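You operate a simulated robot arm through the tools that you are given. There is no shell and no other tool.

The job below is to be done with a simulated robot arm. You get a single attempt, and the scene is never put back.

## Task
Wipe the old overspray off the board in nest C, then spray it red.
Fine: use the teal pad and put it back; spray at stop 2 and leave the slider there, one clean coat; leave the valves as set for red; the other boards stay dry; leave the latch, inserts and screens as they are. What is to be rubbed or washed off counts as gone when no trace of it is left.

The check looks at the end state, three seconds after you hand in, the way a careful person would. Anything else that was tipped, shoved, dropped, spilled or broken makes it a failure.

## Robot
A 6-joint arm with a fingered hand, fixed in place. Base frame: the origin is at the foot of the arm, x ahead of it, y to its left, z up; the work surface is at about z = 900. Readings come in mm, rad, newtons and seconds.
With the tool pointing down near the work surface it reaches from about 260 to 680 mm from the base axis. Its first joint turns from -2.897 to 2.897 rad. Payload 4 kg.
Tool frame: the origin (TCP) lies between the finger pads and is the grasp point; the fingertips stand 26 mm ahead of it; z points along the fingers, y is the line along which they close. The gripper opens to 148 mm. The gripper's body begins 73 mm behind the TCP. The gripper is a hand of 3 fingers: y runs from the thumb to the fingers, the wrist lies at [0, 0, -239] in the tool frame, and closing takes about 1.5 s.
Orientation is that of the tool frame in the base frame, as a unit quaternion [x, y, z, w]. With the fingers straight down and closing along the base's y, the tool's x points along the base's -x, its y along +y and its z along -z.

## Interface
- The arm moves only by the tool arm_command. Its argument "steps" is a list that holds one entry, the list of rows, each a list of 7 numbers: the opening in per cent of the stroke, from 0 (shut) to 100 (fully open), then the shift along the tool's x, y, z in mm, then the turn, a rotation vector about the tool's x, y, z in rad. In form: [[[fingers, dx, dy, dz, ax, ay, az], ...]]. A call has 1 to 20 rows; each row shifts and turns the commanded pose from where the row before left it, along the tool's axes as they then stand. Rows are played at 5 a second. More than 50 mm and 0.15 rad between two rows, or a gripper value outside its range, and nothing of the call is played. Where a pose cannot be reached the arm comes as near as it can. A force on the tool above 40 N (or 10 N above the force at the start of the call, whichever is more), or a blocked arm, ends the call early, and 0.2 s more pass. The fingers move at their own pace (about 153 mm/s each) and stop on an object; they squeeze with about 31 N. The grip force told is the motor's: it shows also when the fingers shut on nothing. Time passes only in rows, and 0.2 s behind the last, so rows that do not move let the fingers close. The reply holds the time, the measured pose of the TCP, the force on the tool along the base axes, the opening and the grip force, in the units named above and with some noise, with the torque about the TCP (base axes, N m) and any sound that the robot's microphone picked up.
- Cameras (640 x 400 px; columns grow to the right, rows downward): "scene" is fixed at [49.4, -662.7, 1547]; the picture's right is [0.85, -0.53, 0.00], its down [-0.35, -0.55, -0.76] and it looks along [0.40, 0.64, -0.65] (base axes); focal length 218 px, centre (320, 200). "wrist" rides on the gripper at [68, -39, -90] in the tool frame; the picture's right is [0.50, 0.87, 0.00], its down [-0.65, 0.38, -0.65] and it looks along [-0.57, 0.33, 0.76] (tool axes); focal length 222 px, centre (320, 200).
- camera(camera): a new picture of that camera. The clock stands still meanwhile.
- move_column(by): slides the trunk up (or, below 0, down) by that many mm; the arm rides with it, the base frame stays. It gives what a move gives, with no picture.
- grasp_type(shape): the hand has 3 fingers and takes this shape, open, in about a second: jaw (thumb against the fingers, like two jaws); tri (thumb and two fingers); tip (a fingertip pinch); poke (one finger out to press); point (the index stretched); flat (the hand flat); cup (the hand cupped); fist (a fist). The gripper value then closes the fingers along that shape, each until it touches; the sizes above hold for jaw. It gives what a move gives, with no picture.
- probe_pixels(camera, pixels): for up to 12 pixels [column, row] of the newest picture of that camera ("zoom" is the newest enlarged one), the place [x, y, z] in the base frame of the surface seen there, good to about 2 mm, but the place of the scene camera against the robot may be out by one fixed shift of up to 25 mm in any direction. The clock stands still meanwhile.
- enlarge(camera, box): a new picture of the part [left, top, right, bottom] of that camera's present view, enlarged. The clock stands still meanwhile.
- job_done(): hands the job in; it is judged then, once.

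Open the gripper and draw the arm clear of the work before you hand the job in, unless the task says otherwise.

The tools are called after "Request:" as a command line: name --argument value ..., lists and objects as JSON in quotes. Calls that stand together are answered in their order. arm_command: Moves the arm, as the interface text tells. Its arguments: {"type":"object","properties":{"steps":{"type":"array"}},"required":["steps"]} The other tools are called the same way: move_column (by) slides the trunk up or down; grasp_type (shape) gives the hand a shape; camera (camera) takes a picture; probe_pixels (camera, pixels) gives the place of the surface under pixels of a picture; enlarge (camera, box) takes an enlarged picture of a part of a camera's view; job_done () hands the job in.

At the start:

```text
time: 0.0
tool_pos: [312.6, 149.1, 1358.9]
orientation: [0.0, 1.0, 0.0, 0.0]
wrist_force: [0.0, -0.3, -0.2]
wrist_torque: [0.01, 0.0, -0.02]
grip_width: 148.1
finger_force: 0.0
shape: jaw
trunk travel left (down, up): [-275.0, 42.0]
```

scene: 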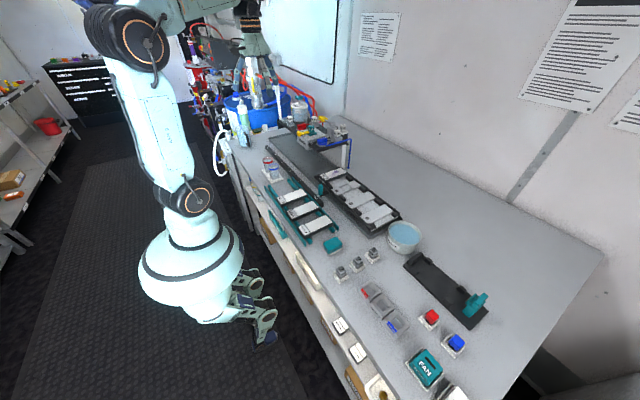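
wrist: 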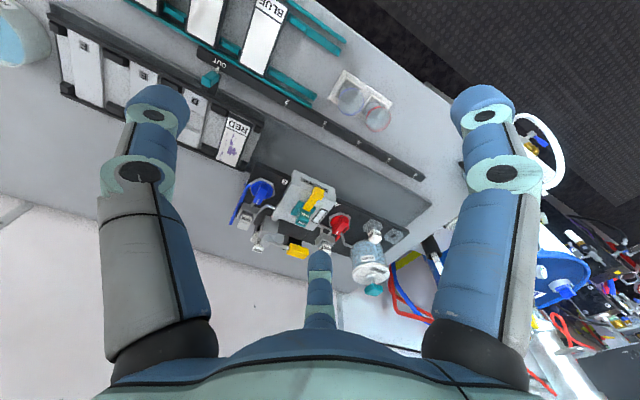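

The first pictures show a bench with nests, a spray rig, pads and buttons. I'll enlarge several parts of the scene view to understand the layout.

Request:
enlarge --camera "scene" --box '[220, 90, 380, 190]'

Request:
enlarge --camera "scene" --box '[250, 150, 430, 262]'

Request:
enlarge --camera "scene" --box '[320, 230, 500, 400]'

Request:
enlarge --camera "scene" --box '[340, 0, 640, 140]'

```text
4.00 times, centred on (300, 140) of scene
```

zoom: 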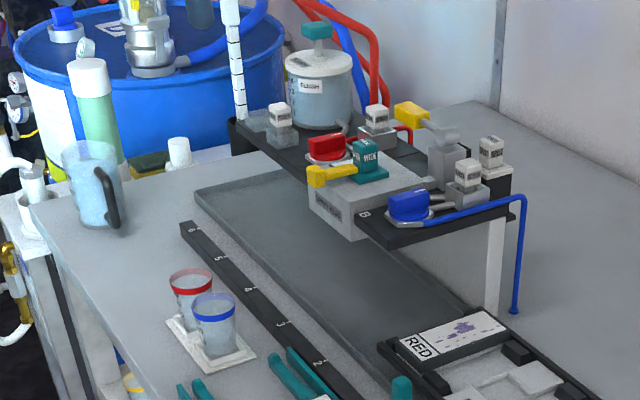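

```text
3.56 times, centred on (340, 206) of scene
```

zoom: 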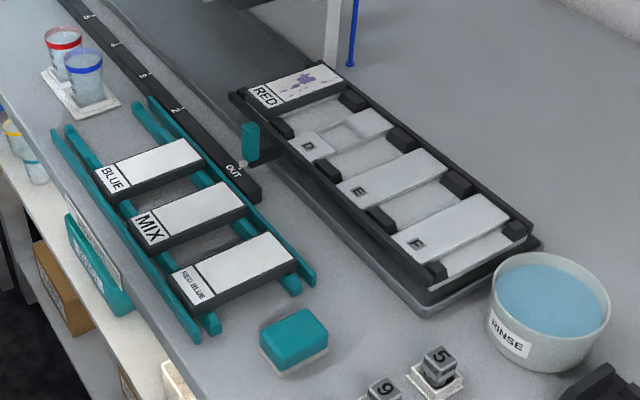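

```text
2.35 times, centred on (410, 315) of scene
```

zoom: 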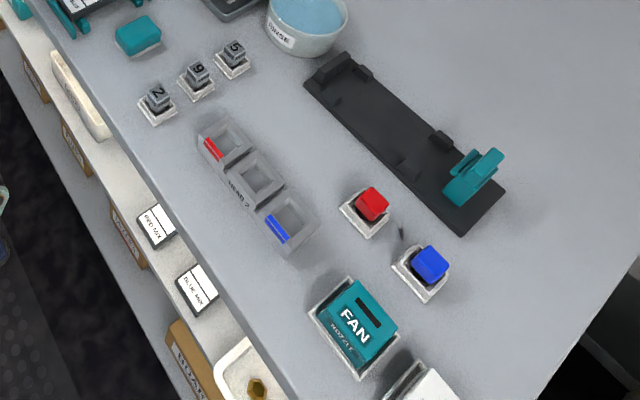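

```text
2.13 times, centred on (490, 70) of scene
```

zoom: 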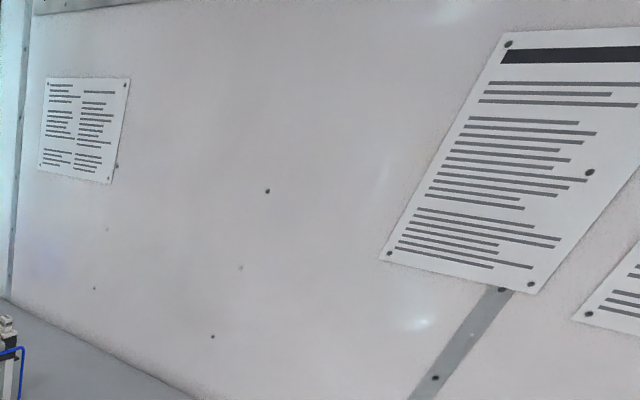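

The scene shows a slider tray with nests (RED board with a purple stain nearest the rig, then D, E, F), a scale OUT..6, and valves on the rig. I'll enlarge the wrist view to see the rig and labels from another side.

Request:
enlarge --camera "wrist" --box '[210, 150, 410, 300]'

Request:
enlarge --camera "wrist" --box '[40, 20, 290, 180]'

Request:
enlarge --camera "scene" --box '[270, 110, 360, 170]'

Request:
enlarge --camera "scene" --box '[300, 160, 420, 240]'

```text
2.67 times, centred on (310, 225) of wrist
```

zoom: 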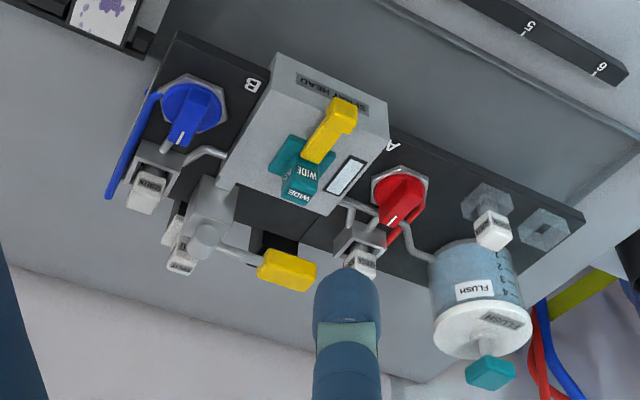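

```text
2.50 times, centred on (165, 100) of wrist
```

zoom: 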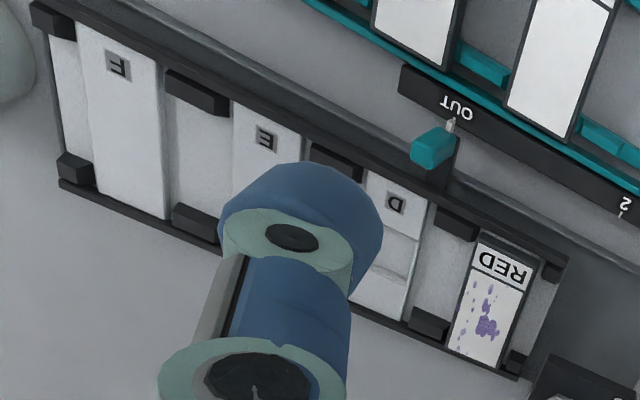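

```text
6.67 times, centred on (315, 140) of scene
```

zoom: 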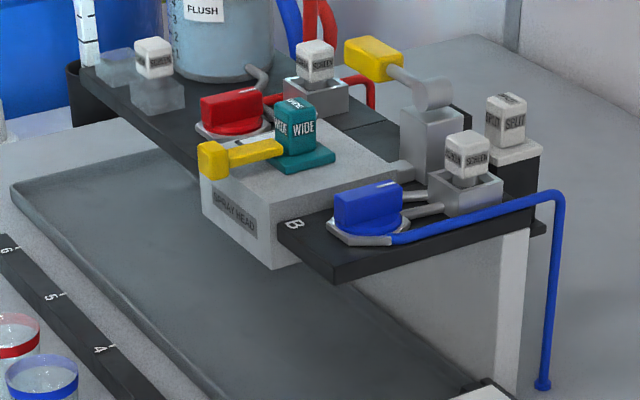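

```text
5.00 times, centred on (360, 200) of scene
```

zoom: 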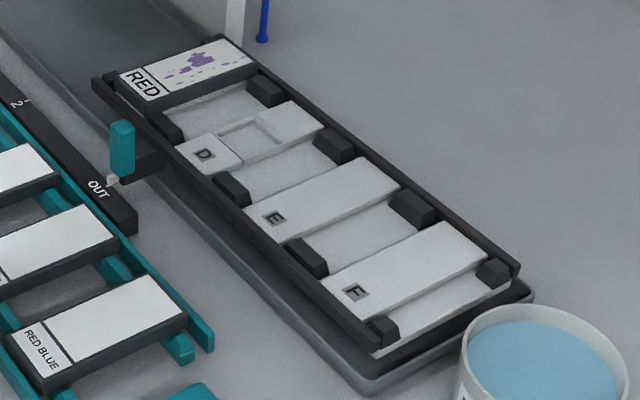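

The rig has red (A) and blue (B) valves, a WIDE nozzle, yellow levers and a flush tank; their settings need reading. I'll enlarge each valve more and the wall sheets in case they bear instructions.

Request:
enlarge --camera "scene" --box '[290, 118, 340, 150]'

Request:
enlarge --camera "scene" --box '[310, 110, 360, 145]'

Request:
enlarge --camera "scene" --box '[355, 5, 405, 65]'

Request:
enlarge --camera "scene" --box '[510, 0, 640, 120]'

Request:
enlarge --camera "wrist" --box '[270, 170, 350, 230]'

Request:
enlarge --camera "wrist" --box '[220, 170, 300, 260]'

Request:
enlarge --camera "wrist" --box '[320, 190, 410, 250]'

```text
12.50 times, centred on (315, 134) of scene
```

zoom: 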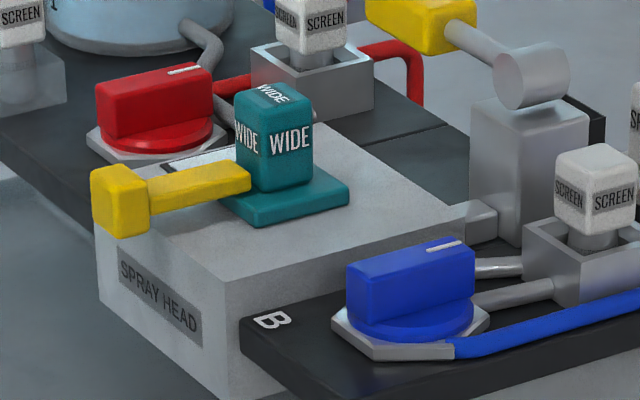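

```text
11.43 times, centred on (335, 128) of scene
```

zoom: 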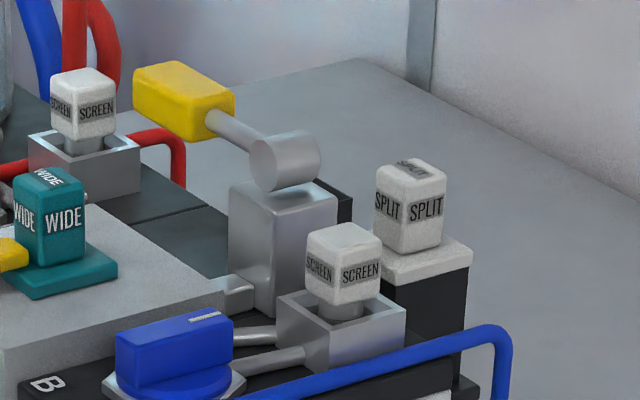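

```text
6.67 times, centred on (380, 35) of scene
```

zoom: 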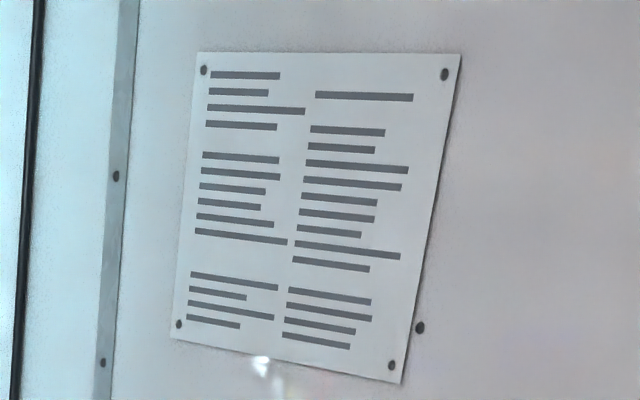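

```text
3.33 times, centred on (575, 60) of scene
```

zoom: 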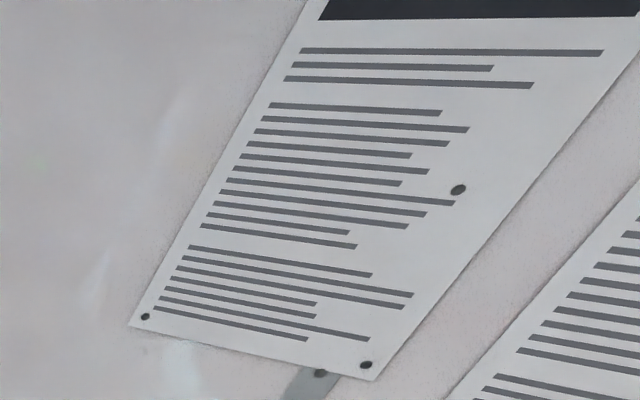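

```text
6.67 times, centred on (310, 200) of wrist
```

zoom: 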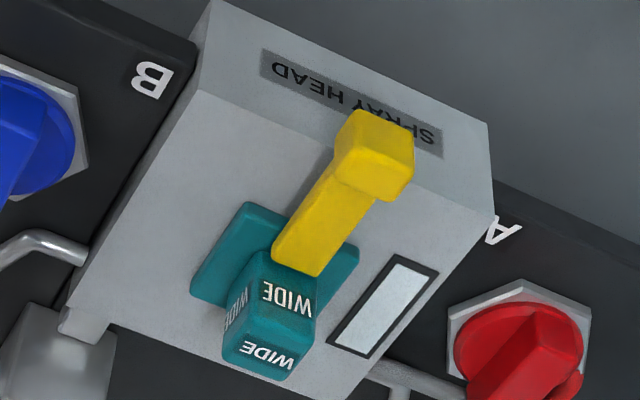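

```text
4.44 times, centred on (260, 215) of wrist
```

zoom: 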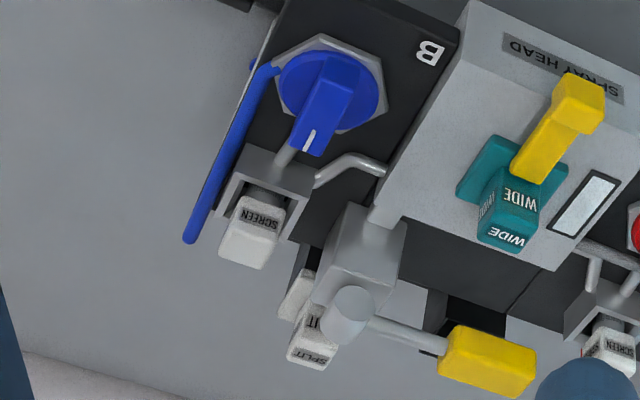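

```text
6.67 times, centred on (365, 220) of wrist
```

zoom: 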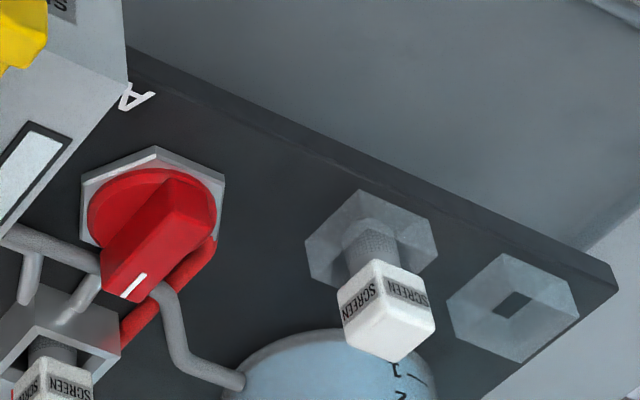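

The pointer on the slider reads OUT, both knobs carry a white index line, and the sheets have no legible text. I'll take a fresh scene picture and probe key places: pad, board, handle, scale marks and knobs.

Request:
camera --camera "scene"

Request:
probe_pixels --camera "scene" --pixels '[[333, 243], [333, 173], [322, 187], [340, 181], [345, 170], [404, 238], [452, 285], [286, 118], [312, 143], [299, 122], [322, 122], [303, 107]]'

Request:
enlarge --camera "scene" --box '[320, 150, 370, 190]'

```text
taken
```

scene: 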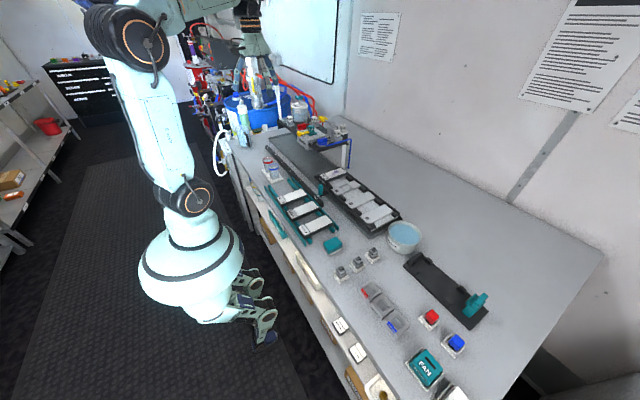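

```text
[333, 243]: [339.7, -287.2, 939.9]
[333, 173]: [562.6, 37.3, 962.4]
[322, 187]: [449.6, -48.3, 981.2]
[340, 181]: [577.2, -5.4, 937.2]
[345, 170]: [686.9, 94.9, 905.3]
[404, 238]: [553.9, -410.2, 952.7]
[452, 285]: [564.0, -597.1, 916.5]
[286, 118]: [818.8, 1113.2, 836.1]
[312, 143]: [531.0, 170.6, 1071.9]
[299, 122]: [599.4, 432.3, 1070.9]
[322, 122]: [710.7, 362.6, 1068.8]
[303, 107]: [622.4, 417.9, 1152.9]
```

```text
10.00 times, centred on (345, 170) of scene
```

zoom: 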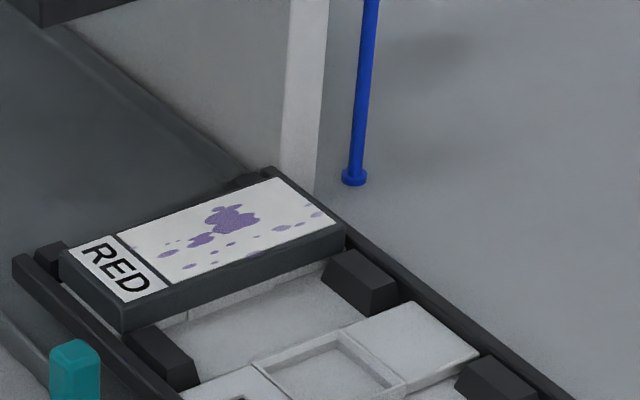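

The stained RED board lies near (562, 37, 962) by the scene camera, which may be shifted. I'll probe the same features from the wrist camera to fix the offset.

Request:
camera --camera "wrist"

Request:
probe_pixels --camera "wrist" --pixels '[[232, 142], [209, 77], [222, 80], [285, 101], [262, 190], [262, 210], [340, 222], [336, 237], [315, 193], [303, 212], [300, 252], [370, 292]]'

Request:
enlarge --camera "wrist" --box '[190, 60, 260, 170]'

```text
taken
```

wrist: 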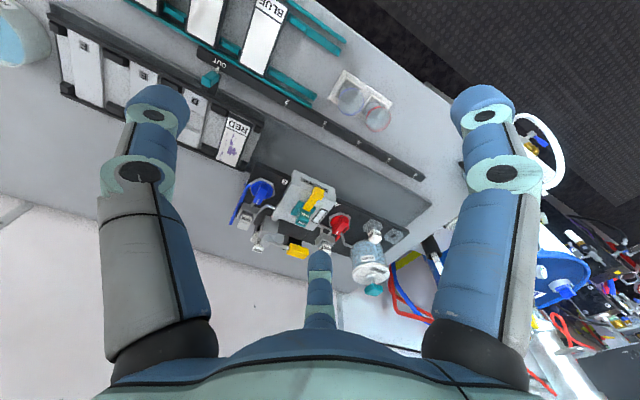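

```text
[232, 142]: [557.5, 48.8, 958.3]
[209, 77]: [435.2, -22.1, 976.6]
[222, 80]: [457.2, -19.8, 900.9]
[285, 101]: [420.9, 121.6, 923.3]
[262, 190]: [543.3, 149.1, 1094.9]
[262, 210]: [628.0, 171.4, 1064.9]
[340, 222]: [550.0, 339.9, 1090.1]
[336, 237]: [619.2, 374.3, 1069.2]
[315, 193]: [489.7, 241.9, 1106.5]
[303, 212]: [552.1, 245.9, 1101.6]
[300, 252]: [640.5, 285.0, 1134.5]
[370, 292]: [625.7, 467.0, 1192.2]
```

```text
3.64 times, centred on (225, 115) of wrist
```

zoom: 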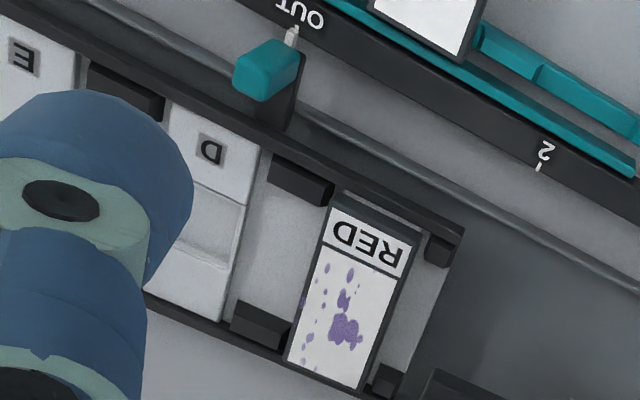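

The wrist readings put the board at about (557, 49, 958), slider handle (435, -22, 977), blue knob (543, 149, 1095), red knob (550, 340, 1090). I'll move the hand for a closer look at the knobs.

Request:
arm_command --steps '[[[100, -22, -22, 10, 0, 0, 0], [100, -22, -22, 10, 0, 0, 0], [100, -22, -22, 10, 0, 0, 0], [100, -22, -22, 10, 0, 0, 0]]]'

Request:
camera --camera "wrist"

```text
time: 1.0
tool_pos: [401.3, 58.7, 1320.4]
orientation: [0.0, 1.0, 0.001, 0.0]
wrist_force: [0.1, 0.4, 0.0]
wrist_torque: [0.0, 0.04, 0.02]
grip_width: 148.1
finger_force: 0.0
shape: jaw
trunk travel left (down, up): [-275.0, 42.0]
```

```text
taken
```

wrist: 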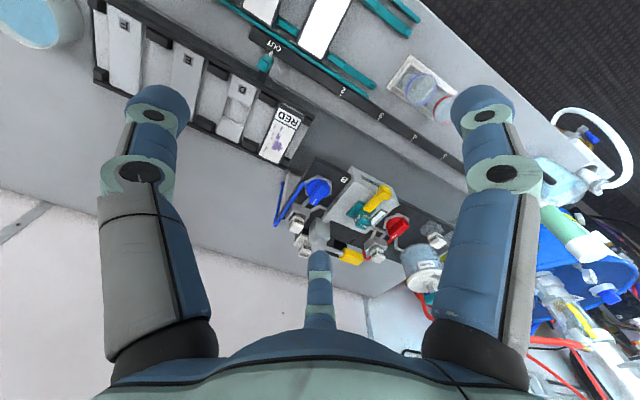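

The rig now sits around (290–440, 165–290) in the wrist picture. I'll enlarge the valves and the trigger post.

Request:
enlarge --camera "wrist" --box '[265, 155, 365, 265]'

Request:
enlarge --camera "wrist" --box '[350, 180, 450, 280]'

Request:
enlarge --camera "wrist" --box '[220, 20, 340, 180]'

Request:
probe_pixels --camera "wrist" --pixels '[[278, 143], [264, 62], [277, 50], [343, 93], [380, 116], [414, 138], [445, 157], [318, 190], [398, 228], [380, 193], [362, 209], [353, 257]]'

```text
3.64 times, centred on (315, 210) of wrist
```

zoom: 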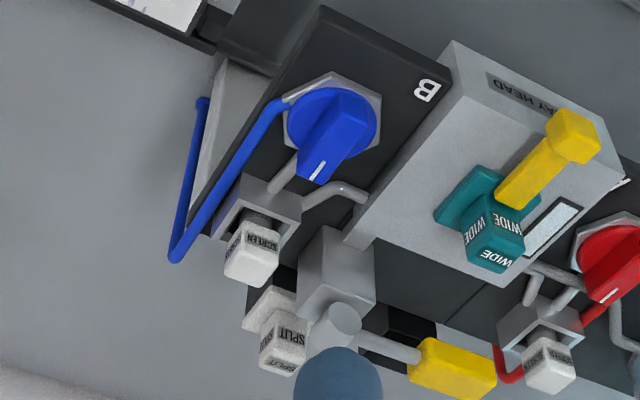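

```text
4.00 times, centred on (400, 230) of wrist
```

zoom: 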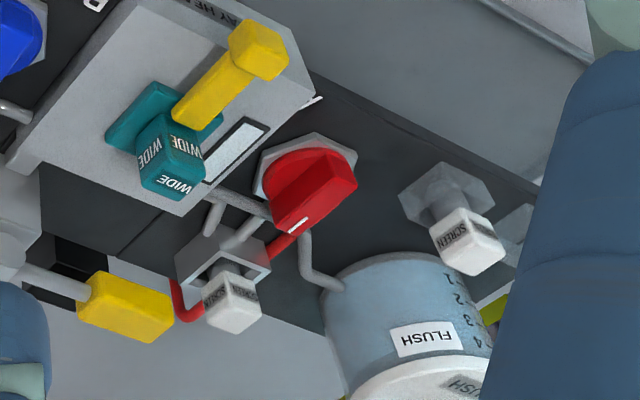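

```text
2.50 times, centred on (280, 100) of wrist
```

zoom: 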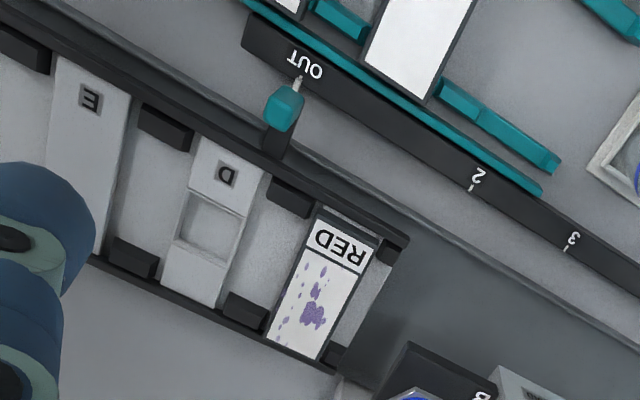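

```text
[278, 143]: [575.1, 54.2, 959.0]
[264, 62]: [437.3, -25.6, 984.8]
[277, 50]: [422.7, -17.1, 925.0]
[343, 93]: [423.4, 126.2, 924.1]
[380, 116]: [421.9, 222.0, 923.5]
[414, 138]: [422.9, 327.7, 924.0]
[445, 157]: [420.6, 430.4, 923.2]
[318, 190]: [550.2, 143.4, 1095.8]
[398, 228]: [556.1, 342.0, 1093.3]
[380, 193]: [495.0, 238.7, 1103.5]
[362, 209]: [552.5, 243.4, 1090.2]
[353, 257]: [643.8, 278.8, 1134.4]
```

The stops read OUT y≈-17, 2 at y≈126, 3 at 222, 4 at 328. Next I'll enlarge each knob strongly to read the direction of its index line relative to its pipes.

Request:
enlarge --camera "wrist" --box '[295, 165, 345, 215]'

Request:
probe_pixels --camera "zoom" --pixels '[[320, 100], [320, 200], [300, 280], [330, 330], [200, 150], [420, 150], [250, 300], [400, 300], [350, 150], [330, 250]]'

```text
8.00 times, centred on (320, 190) of wrist
```

zoom: 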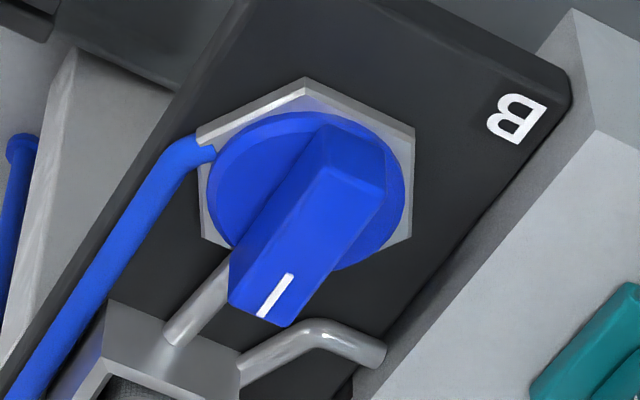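

```text
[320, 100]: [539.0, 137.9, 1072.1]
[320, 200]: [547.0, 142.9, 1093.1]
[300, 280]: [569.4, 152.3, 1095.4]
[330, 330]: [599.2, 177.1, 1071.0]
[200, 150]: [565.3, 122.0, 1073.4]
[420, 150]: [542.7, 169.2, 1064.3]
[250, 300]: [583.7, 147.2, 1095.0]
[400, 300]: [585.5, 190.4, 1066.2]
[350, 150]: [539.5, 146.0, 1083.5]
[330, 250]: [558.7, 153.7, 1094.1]
```

Blue's index line points to +x (away from the arm), toward its screen pipe. Now the red one the same way.

Request:
enlarge --camera "wrist" --box '[375, 200, 425, 250]'

Request:
probe_pixels --camera "zoom" --pixels '[[250, 200], [330, 200], [300, 260], [250, 290], [200, 170], [200, 300], [270, 320], [310, 300], [420, 200], [150, 240], [330, 370]]'

```text
8.00 times, centred on (400, 225) of wrist
```

zoom: 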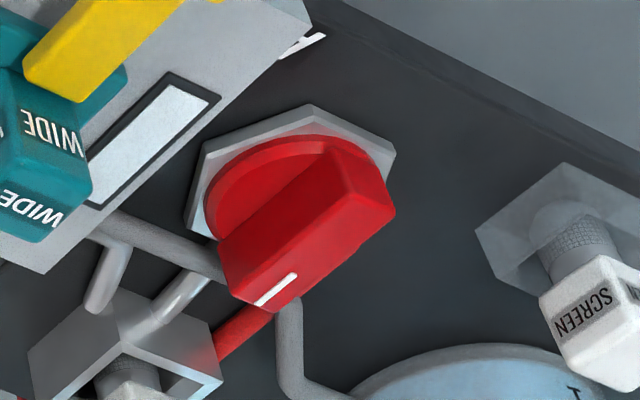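

```text
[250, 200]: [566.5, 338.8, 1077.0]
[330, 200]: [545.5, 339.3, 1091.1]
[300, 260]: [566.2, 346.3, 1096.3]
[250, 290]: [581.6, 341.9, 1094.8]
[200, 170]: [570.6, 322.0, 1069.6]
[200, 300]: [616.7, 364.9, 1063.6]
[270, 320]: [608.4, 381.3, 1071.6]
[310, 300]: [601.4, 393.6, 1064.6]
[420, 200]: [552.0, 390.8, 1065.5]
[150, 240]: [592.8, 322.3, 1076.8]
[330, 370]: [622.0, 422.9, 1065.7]
```

Red's index also points to +x; the sight window on the head looks pale. I'll move nearer above the rig to inspect the yellow lever post and the valves at close range.

Request:
arm_command --steps '[[[100, -25, 20, 0, 0, 0, 0], [100, -25, 20, 0, 0, 0, 0], [100, -25, 20, 0, 0, 0, 0], [100, -25, 20, 5, 0, 0, 0]]]'

Request:
camera --camera "wrist"

Request:
enlarge --camera "wrist" --box '[200, 100, 460, 280]'

```text
time: 2.0
tool_pos: [502.0, 144.4, 1315.0]
orientation: [0.001, 1.0, 0.0, 0.0]
wrist_force: [0.7, 1.2, -0.6]
wrist_torque: [-0.04, -0.02, -0.03]
grip_width: 148.1
finger_force: 0.0
shape: jaw
trunk travel left (down, up): [-275.0, 42.0]
```

```text
taken
```

wrist: 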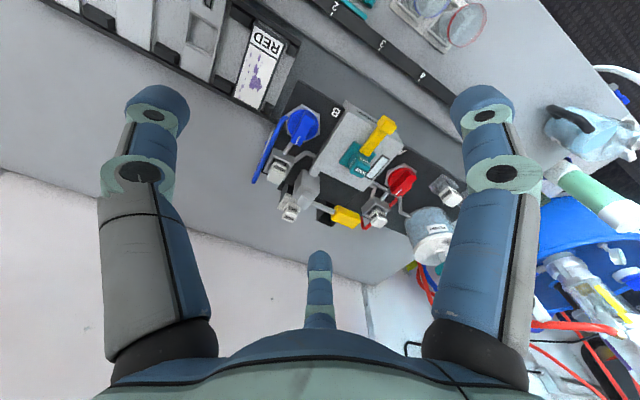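

```text
2.22 times, centred on (330, 190) of wrist
```

zoom: 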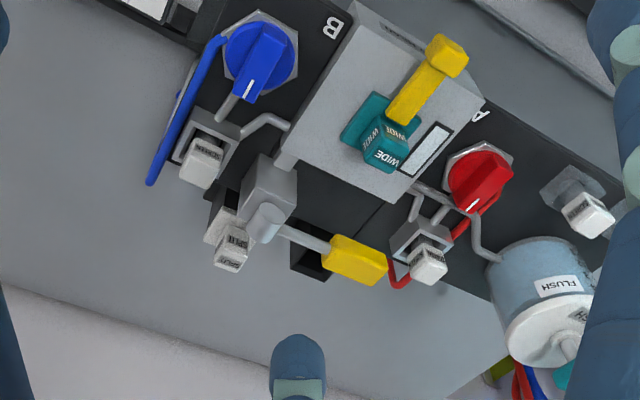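

The yellow-handled lever on the silver post now shows at (345, 217). I'll zoom there and probe its geometry.

Request:
enlarge --camera "wrist" --box '[275, 165, 375, 235]'

Request:
probe_pixels --camera "zoom" --pixels '[[160, 130], [140, 250], [100, 320], [180, 260], [240, 270], [300, 310], [400, 310], [480, 350], [420, 350], [330, 260], [70, 240], [280, 240]]'

Request:
enlarge --camera "scene" --box '[312, 108, 352, 138]'

```text
5.71 times, centred on (325, 200) of wrist
```

zoom: 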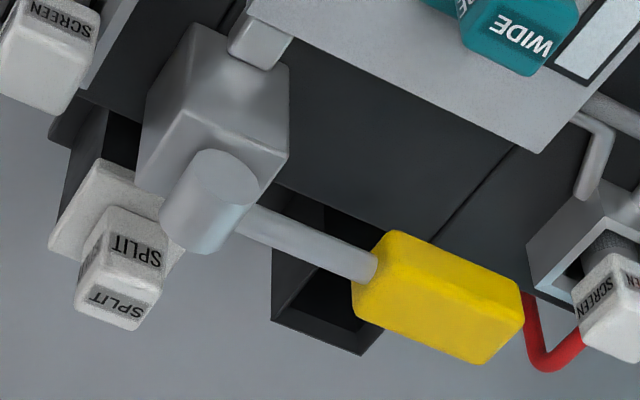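

```text
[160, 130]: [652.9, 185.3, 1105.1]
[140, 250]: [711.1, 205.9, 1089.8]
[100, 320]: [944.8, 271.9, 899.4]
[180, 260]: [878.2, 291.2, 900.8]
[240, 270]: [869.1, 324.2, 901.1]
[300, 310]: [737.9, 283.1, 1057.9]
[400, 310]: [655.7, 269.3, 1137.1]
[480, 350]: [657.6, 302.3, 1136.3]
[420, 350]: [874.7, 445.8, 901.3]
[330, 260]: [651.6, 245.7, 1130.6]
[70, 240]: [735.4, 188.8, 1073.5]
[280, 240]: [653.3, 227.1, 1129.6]
```

```text
13.33 times, centred on (332, 123) of scene
```

zoom: 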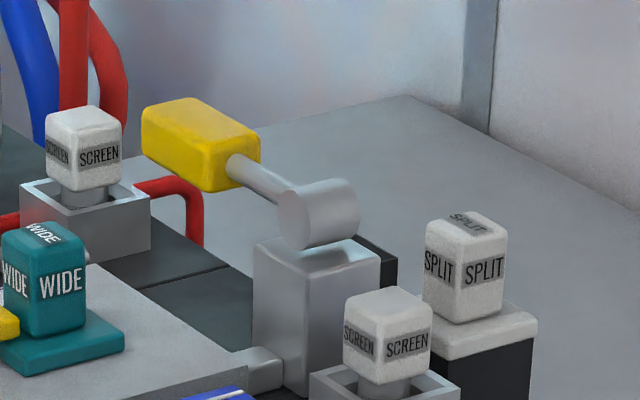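

The lever runs from a pivot near (650, 205) in +y to a yellow grip at about (656, 285, 1137). Now I'll enlarge valve A and the sight window in this view.

Request:
enlarge --camera "wrist" --box '[355, 150, 435, 220]'

Request:
enlarge --camera "wrist" --box '[260, 100, 340, 170]'

Request:
enlarge --camera "scene" --box '[290, 110, 330, 140]'

```text
5.71 times, centred on (395, 185) of wrist
```

zoom: 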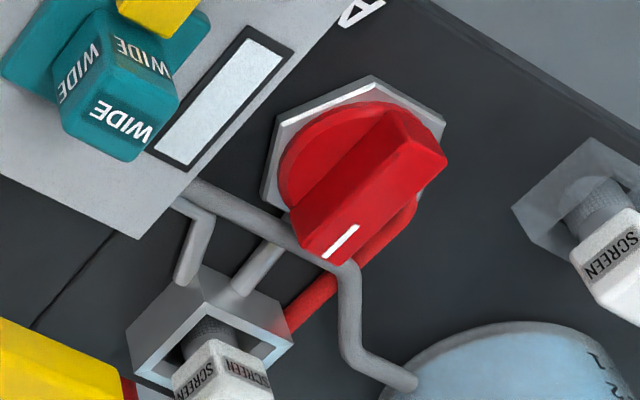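

```text
5.71 times, centred on (300, 135) of wrist
```

zoom: 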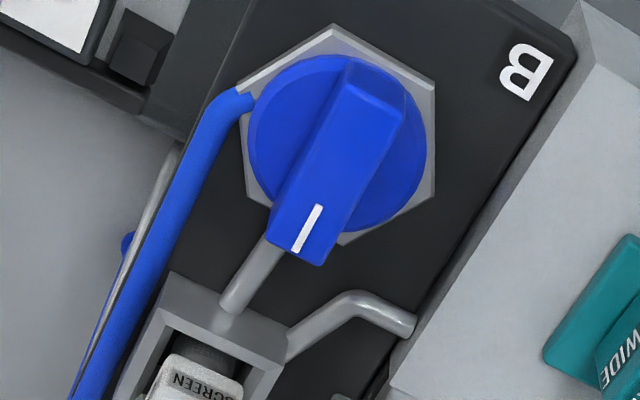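

```text
13.33 times, centred on (310, 125) of scene
```

zoom: 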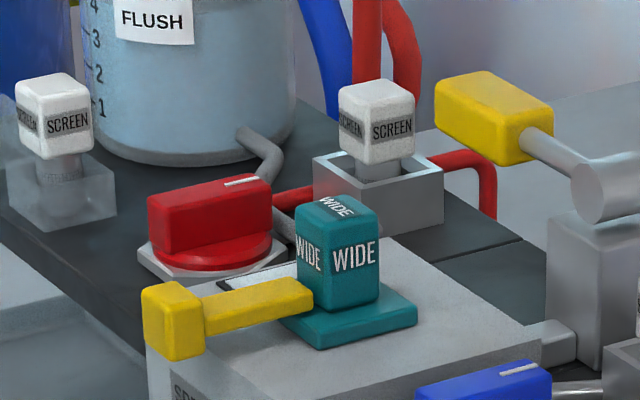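

The pipes show flush goes straight to the head, while red and blue supplies enter each valve from the outer side. Next I'll go look at the teal pad and the rinse bowl area with the wrist camera.

Request:
arm_command --steps '[[[100, 20, -40, 0, 0, 0, 0], [100, 20, -40, 0, 0, 0, 0], [100, 20, -40, 0, 0, 0, 0], [100, 20, -40, 0, 0, 0, 0], [100, 20, -40, 5, 0, 0, 0], [100, 20, -40, 10, 0, 0, 0], [100, 20, -40, 10, 0, 0, 0], [100, 20, -40, 15, 0, 0, 0], [100, 20, -40, 15, 0, 0, 0], [100, 20, -40, 15, 0, 0, 0]]]'

Request:
camera --camera "wrist"

Request:
camera --camera "scene"

```text
time: 4.2
tool_pos: [298.4, -261.1, 1242.4]
orientation: [-0.001, 1.0, 0.0, 0.001]
wrist_force: [0.5, -0.7, 0.4]
wrist_torque: [0.03, -0.03, 0.02]
grip_width: 148.2
finger_force: 0.1
shape: jaw
trunk travel left (down, up): [-275.0, 42.0]
```

```text
taken
```

wrist: 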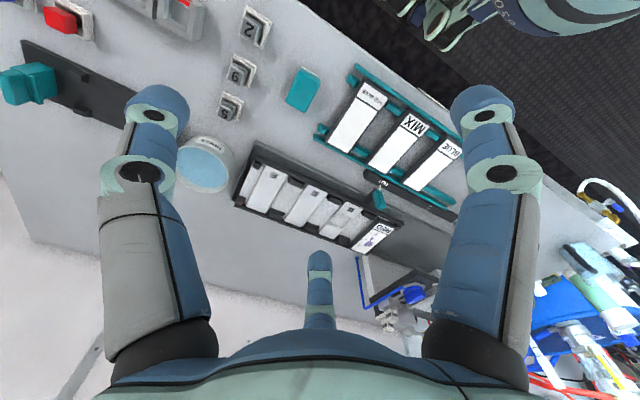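

```text
taken
```

scene: 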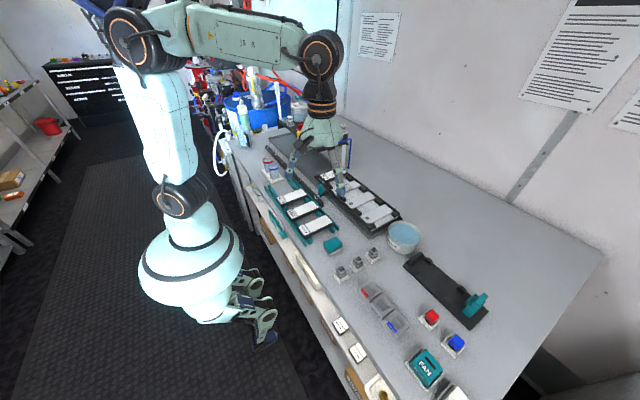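

The teal pad is at (302, 90) in the wrist view. I'll probe its corners and surroundings in the wrist view, and the same features in the scene for calibration.

Request:
enlarge --camera "wrist" --box '[270, 55, 335, 125]'

Request:
probe_pixels --camera "zoom" --pixels '[[318, 200], [290, 75], [410, 140], [345, 310], [220, 250], [255, 165], [380, 220], [345, 105], [280, 290], [200, 280], [430, 300]]'

Request:
probe_pixels --camera "scene" --pixels '[[333, 243], [326, 243], [341, 243], [333, 238], [331, 248], [404, 238]]'

Request:
probe_pixels --camera "wrist" --pixels '[[204, 165], [302, 90], [370, 235], [380, 198], [350, 215], [310, 208], [265, 190], [255, 215], [372, 125], [430, 155]]'

```text
5.71 times, centred on (302, 90) of wrist
```

zoom: 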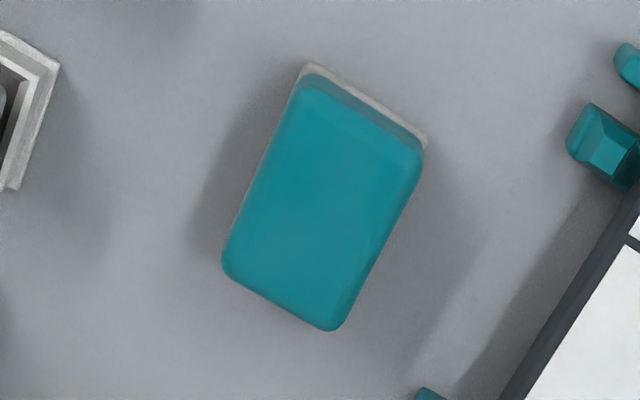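

```text
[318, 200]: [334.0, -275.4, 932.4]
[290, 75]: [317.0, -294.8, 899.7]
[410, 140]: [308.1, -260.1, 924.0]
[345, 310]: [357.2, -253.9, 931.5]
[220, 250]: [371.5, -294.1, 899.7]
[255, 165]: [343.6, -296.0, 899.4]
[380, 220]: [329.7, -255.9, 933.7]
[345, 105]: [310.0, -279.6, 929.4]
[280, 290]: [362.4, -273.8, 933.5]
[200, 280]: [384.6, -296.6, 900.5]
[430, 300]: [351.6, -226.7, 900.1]
```

```text
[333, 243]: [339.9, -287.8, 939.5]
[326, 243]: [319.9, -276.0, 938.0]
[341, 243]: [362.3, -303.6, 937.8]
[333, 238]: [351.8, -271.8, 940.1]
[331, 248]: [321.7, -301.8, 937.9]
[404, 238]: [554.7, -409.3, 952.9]
```

```text
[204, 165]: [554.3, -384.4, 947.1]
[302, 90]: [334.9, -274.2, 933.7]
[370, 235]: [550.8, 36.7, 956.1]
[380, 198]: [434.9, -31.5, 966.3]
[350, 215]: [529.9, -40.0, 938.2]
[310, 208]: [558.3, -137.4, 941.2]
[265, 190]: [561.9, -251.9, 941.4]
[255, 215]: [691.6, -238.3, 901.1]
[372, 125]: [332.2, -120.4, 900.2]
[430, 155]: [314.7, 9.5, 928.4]
```

The pad measures about x 308–362, y −294…−254, top z 933 on a pale base. Before grasping I'll test how the hand closes in free air, at about 35 %, and look.

Request:
arm_command --steps '[[[35, 0, 0, 0, 0, 0, 0], [35, 0, 0, 0, 0, 0, 0], [35, 0, 0, 0, 0, 0, 0], [35, 0, 0, 0, 0, 0, 0]]]'

Request:
camera --camera "wrist"

Request:
enlarge --camera "scene" --box '[280, 80, 360, 190]'

```text
time: 5.2
tool_pos: [299.5, -260.3, 1243.4]
orientation: [0.0, 1.0, 0.0, -0.001]
wrist_force: [-0.1, -0.2, -0.1]
wrist_torque: [0.03, -0.01, 0.01]
grip_width: 52.4
finger_force: 0.0
shape: jaw
trunk travel left (down, up): [-275.0, 42.0]
```

```text
taken
```

wrist: 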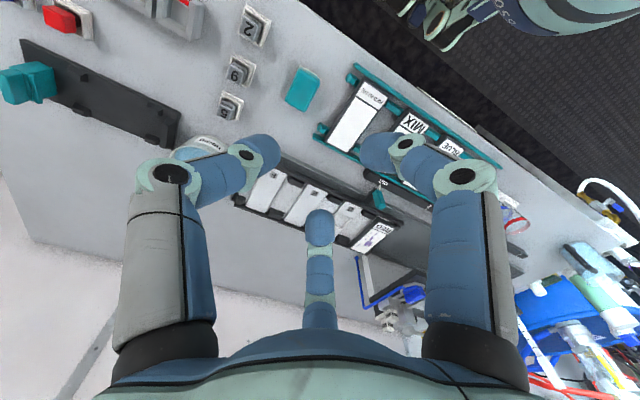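

```text
3.64 times, centred on (320, 135) of scene
```

zoom: 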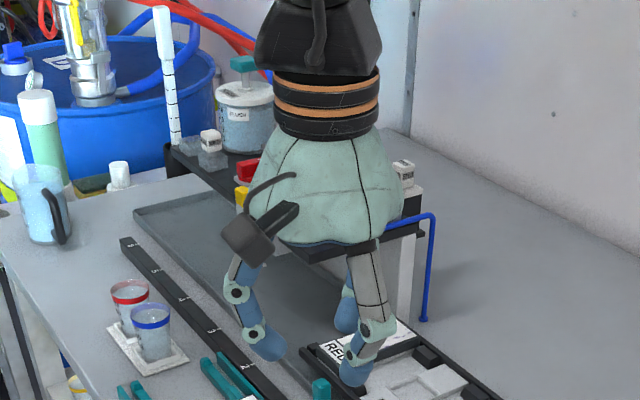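

The three fingers close radially (thumb on tool −y, two fingers toward +y). I need the clearance between board C and the rig platform, so I'll enlarge that part of this wrist view and probe it.

Request:
enlarge --camera "wrist" --box '[335, 205, 435, 315]'

Request:
probe_pixels --camera "zoom" --pixels '[[85, 185], [120, 300], [150, 320], [200, 290], [100, 240], [210, 340], [150, 70], [100, 100], [60, 150], [200, 60], [180, 150], [230, 160]]'

```text
3.64 times, centred on (385, 260) of wrist
```

zoom: 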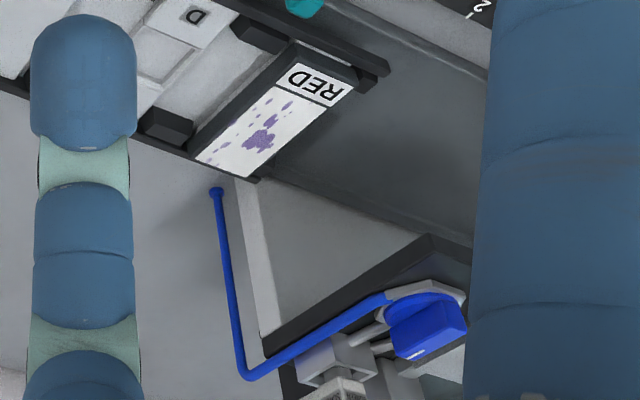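

```text
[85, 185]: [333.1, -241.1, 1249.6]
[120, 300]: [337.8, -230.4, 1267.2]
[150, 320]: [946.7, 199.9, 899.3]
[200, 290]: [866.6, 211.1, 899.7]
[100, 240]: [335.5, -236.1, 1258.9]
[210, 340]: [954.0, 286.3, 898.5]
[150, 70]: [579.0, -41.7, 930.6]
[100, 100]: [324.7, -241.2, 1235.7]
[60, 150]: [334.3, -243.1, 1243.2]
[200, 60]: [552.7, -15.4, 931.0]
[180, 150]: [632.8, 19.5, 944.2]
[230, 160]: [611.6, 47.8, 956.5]
```

The board and its purple spots are now clear at zoom (195–355, 65–180). I'll probe board corners, spots and platform B's edges.

Request:
probe_pixels --camera "zoom" --pixels '[[292, 68], [352, 80], [200, 155], [250, 175], [260, 140], [290, 104], [215, 152], [430, 240], [270, 335], [350, 290], [275, 355], [340, 102]]'

Request:
enlarge --camera "wrist" --box '[380, 210, 415, 255]'

Request:
enlarge --camera "wrist" --box '[355, 215, 400, 258]'

```text
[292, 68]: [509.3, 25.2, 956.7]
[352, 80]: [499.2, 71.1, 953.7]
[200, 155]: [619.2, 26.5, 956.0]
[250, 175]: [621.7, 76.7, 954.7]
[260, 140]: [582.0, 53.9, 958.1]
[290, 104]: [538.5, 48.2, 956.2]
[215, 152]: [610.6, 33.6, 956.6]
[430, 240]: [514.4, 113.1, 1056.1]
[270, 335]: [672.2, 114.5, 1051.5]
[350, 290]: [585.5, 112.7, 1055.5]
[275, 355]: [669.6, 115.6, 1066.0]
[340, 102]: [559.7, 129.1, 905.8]
```

```text
8.89 times, centred on (398, 232) of wrist
```

zoom: 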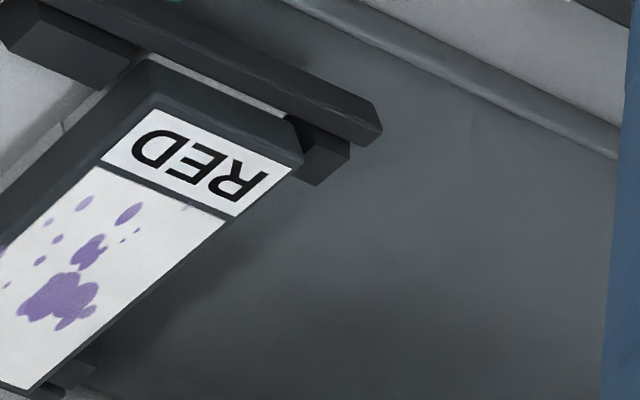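

```text
9.30 times, centred on (378, 236) of wrist
```

zoom: 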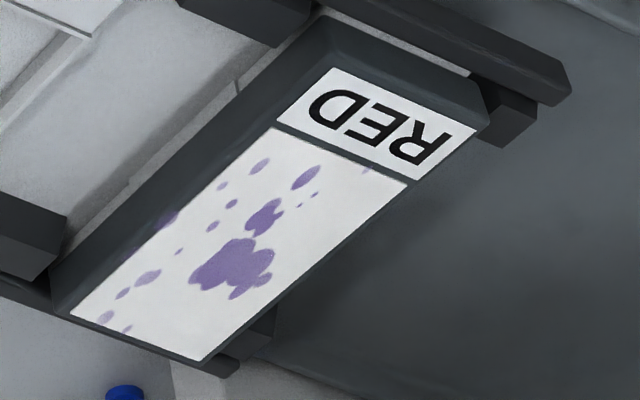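

Board C spans about x 497–625, y 24–77, top z 956.5, with spots reaching its −y edge and far end; platform B's edge is at y≈113. I'll check the neighbours of the pad before descending.

Request:
probe_pixels --camera "wrist" --pixels '[[262, 30], [250, 72], [240, 108], [357, 72], [320, 130], [250, 20], [240, 66], [232, 102], [302, 90]]'

Request:
arm_command --steps '[[[45, -18, -7, 10, 0, 0, 0], [45, -17.5, -6.7, 20, 0, 0, 0], [45, 0, 0, 30, 0, 0, 0], [45, 0, 0, 30, 0, 0, 0], [45, 0, 0, 30, 0, 0, 0]]]'

Request:
camera --camera "wrist"

```text
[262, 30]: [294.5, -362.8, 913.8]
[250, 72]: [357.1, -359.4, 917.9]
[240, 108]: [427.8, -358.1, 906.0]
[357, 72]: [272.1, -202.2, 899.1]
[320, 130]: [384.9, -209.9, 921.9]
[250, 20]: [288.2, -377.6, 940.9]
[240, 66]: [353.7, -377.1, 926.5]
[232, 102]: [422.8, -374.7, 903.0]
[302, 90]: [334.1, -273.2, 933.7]
```

```text
time: 6.4
tool_pos: [334.7, -273.0, 1123.7]
orientation: [0.0, 1.0, 0.0, 0.0]
wrist_force: [0.1, 0.5, 1.2]
wrist_torque: [0.0, 0.0, -0.02]
grip_width: 66.2
finger_force: 0.1
shape: jaw
trunk travel left (down, up): [-275.0, 42.0]
```

```text
taken
```

wrist: 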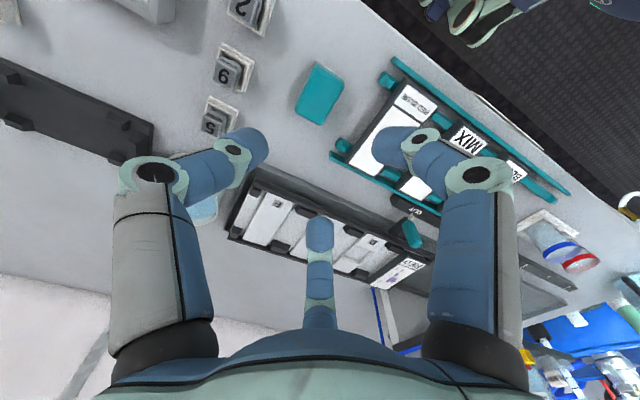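

The pad is at (320, 93) now, closer. I'll enlarge and probe its outline for an exact centre.

Request:
enlarge --camera "wrist" --box '[280, 50, 360, 140]'

Request:
probe_pixels --camera "zoom" --pixels '[[320, 190], [300, 80], [420, 120], [350, 300], [230, 240], [255, 160], [385, 220], [360, 90], [290, 285]]'

```text
4.44 times, centred on (320, 95) of wrist
```

zoom: 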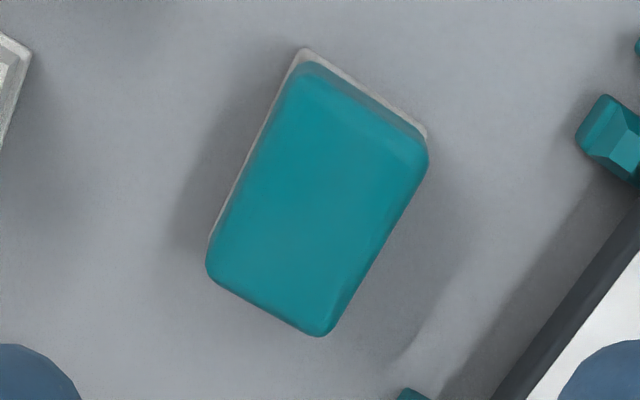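

```text
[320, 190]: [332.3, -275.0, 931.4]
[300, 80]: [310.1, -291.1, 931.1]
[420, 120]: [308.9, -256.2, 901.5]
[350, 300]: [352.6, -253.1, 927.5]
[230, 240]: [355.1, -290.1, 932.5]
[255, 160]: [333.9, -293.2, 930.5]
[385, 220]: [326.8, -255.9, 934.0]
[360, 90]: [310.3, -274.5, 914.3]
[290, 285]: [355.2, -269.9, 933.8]
```

The pad's centre is about (334, −274) with top at 933. I'll descend to TCP z≈930 around it, fingers at 45 %.

Request:
arm_command --steps '[[[45, 0, 0, 40, 0, 0, 0], [45, 0, 0, 40, 0, 0, 0], [45, 0, 0, 40, 0, 0, 0], [45, 0, -1, 35, 0, 0, 0], [45, 0, 0, 25, 0, 0, 0], [45, 0, 0, 12, 0, 0, 0], [45, 0, 0, 0, 0, 0, 0]]]'

Request:
camera --camera "wrist"

```text
time: 7.6
tool_pos: [337.9, -273.8, 955.0]
orientation: [0.001, 1.0, -0.005, 0.009]
wrist_force: [2.0, 5.0, 34.7]
wrist_torque: [0.79, -1.14, 0.1]
grip_width: 66.6
finger_force: 0.0
shape: jaw
trunk travel left (down, up): [-275.0, 42.0]
stopped in row 6: the force on the tool passed its limit at 52 N (the readings are from after the stop); the commanded pose is now the measured one
```

```text
taken
```

wrist: 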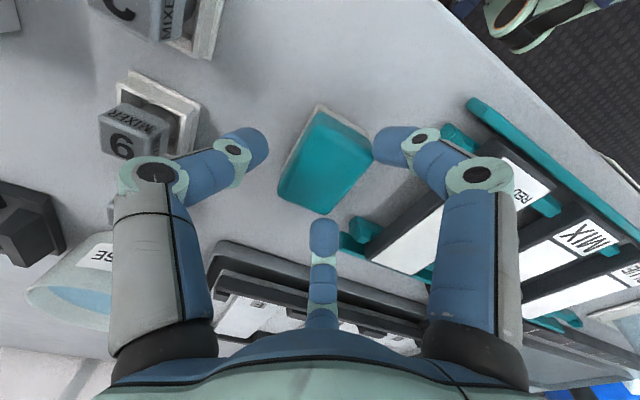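

The call stopped at 52 N at TCP z 955: torque points to contact near (371, −251), i.e. one finger landed on the pad's corner. I'll back straight up, open wider and look whether the pad has moved.

Request:
arm_command --steps '[[[45, 0, 0, -20, 0, 0, 0], [75, 0, 0, -30, 0, 0, 0], [75, 0, 0, 0, 0, 0, 0], [75, 0, 0, 0, 0, 0, 0]]]'

Request:
camera --camera "wrist"

Request:
enlarge --camera "wrist" --box '[260, 60, 380, 180]'

Request:
probe_pixels --camera "zoom" --pixels '[[320, 200], [300, 120], [400, 130], [350, 290], [240, 240], [270, 180], [385, 220], [330, 110], [290, 285]]'

```text
time: 8.6
tool_pos: [334.6, -275.5, 1001.2]
orientation: [0.0, 1.0, -0.003, 0.005]
wrist_force: [0.8, -0.2, 0.0]
wrist_torque: [0.01, -0.01, 0.02]
grip_width: 110.6
finger_force: 0.1
shape: jaw
trunk travel left (down, up): [-275.0, 42.0]
```

```text
taken
```

wrist: 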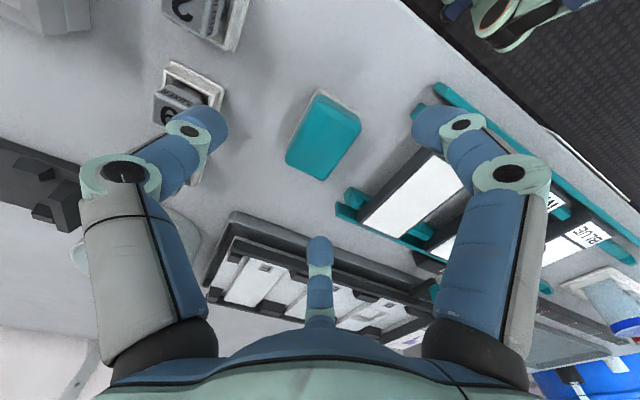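

```text
3.33 times, centred on (320, 120) of wrist
```

zoom: 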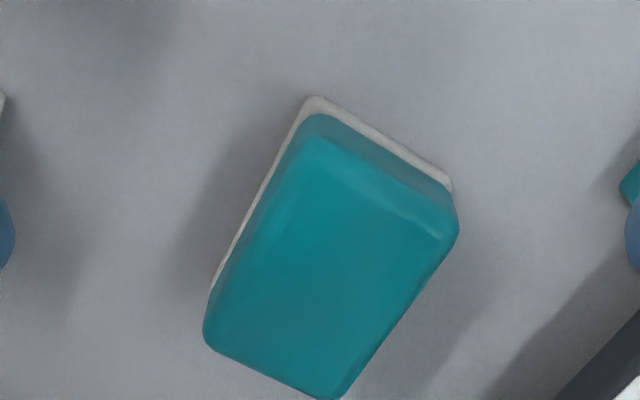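

```text
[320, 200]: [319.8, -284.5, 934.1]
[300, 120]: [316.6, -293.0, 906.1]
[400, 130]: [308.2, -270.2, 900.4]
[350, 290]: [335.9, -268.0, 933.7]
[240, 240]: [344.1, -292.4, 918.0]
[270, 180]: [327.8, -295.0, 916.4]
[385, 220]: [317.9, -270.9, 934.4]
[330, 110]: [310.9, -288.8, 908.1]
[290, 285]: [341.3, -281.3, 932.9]
```

The pad looks unmoved (x≈308–362, y≈−295…−252). I'll set 62 % so the fingers clear its corners, then descend to TCP z≈931.

Request:
arm_command --steps '[[[62, 0, 1.5, 0, 0, 0, 0], [62, 0, 0, 20, 0, 0, 0], [62, 0, 0, 20, 0, 0, 0], [62, 0, 0, 15, 0, 0, 0], [62, 0, 0, 10, 0, 0, 0], [62, 0, 0, 5, 0, 0, 0], [62, 0, 0, 0, 0, 0, 0]]]'

Request:
camera --camera "wrist"

```text
time: 10.2
tool_pos: [336.0, -273.6, 931.6]
orientation: [0.0, 1.0, -0.003, 0.005]
wrist_force: [0.2, -0.2, 0.2]
wrist_torque: [-0.02, 0.03, 0.0]
grip_width: 92.3
finger_force: 0.0
shape: jaw
trunk travel left (down, up): [-275.0, 42.0]
```

```text
taken
```

wrist: 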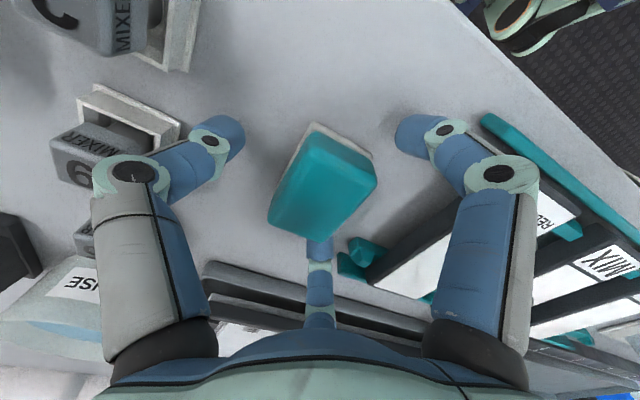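

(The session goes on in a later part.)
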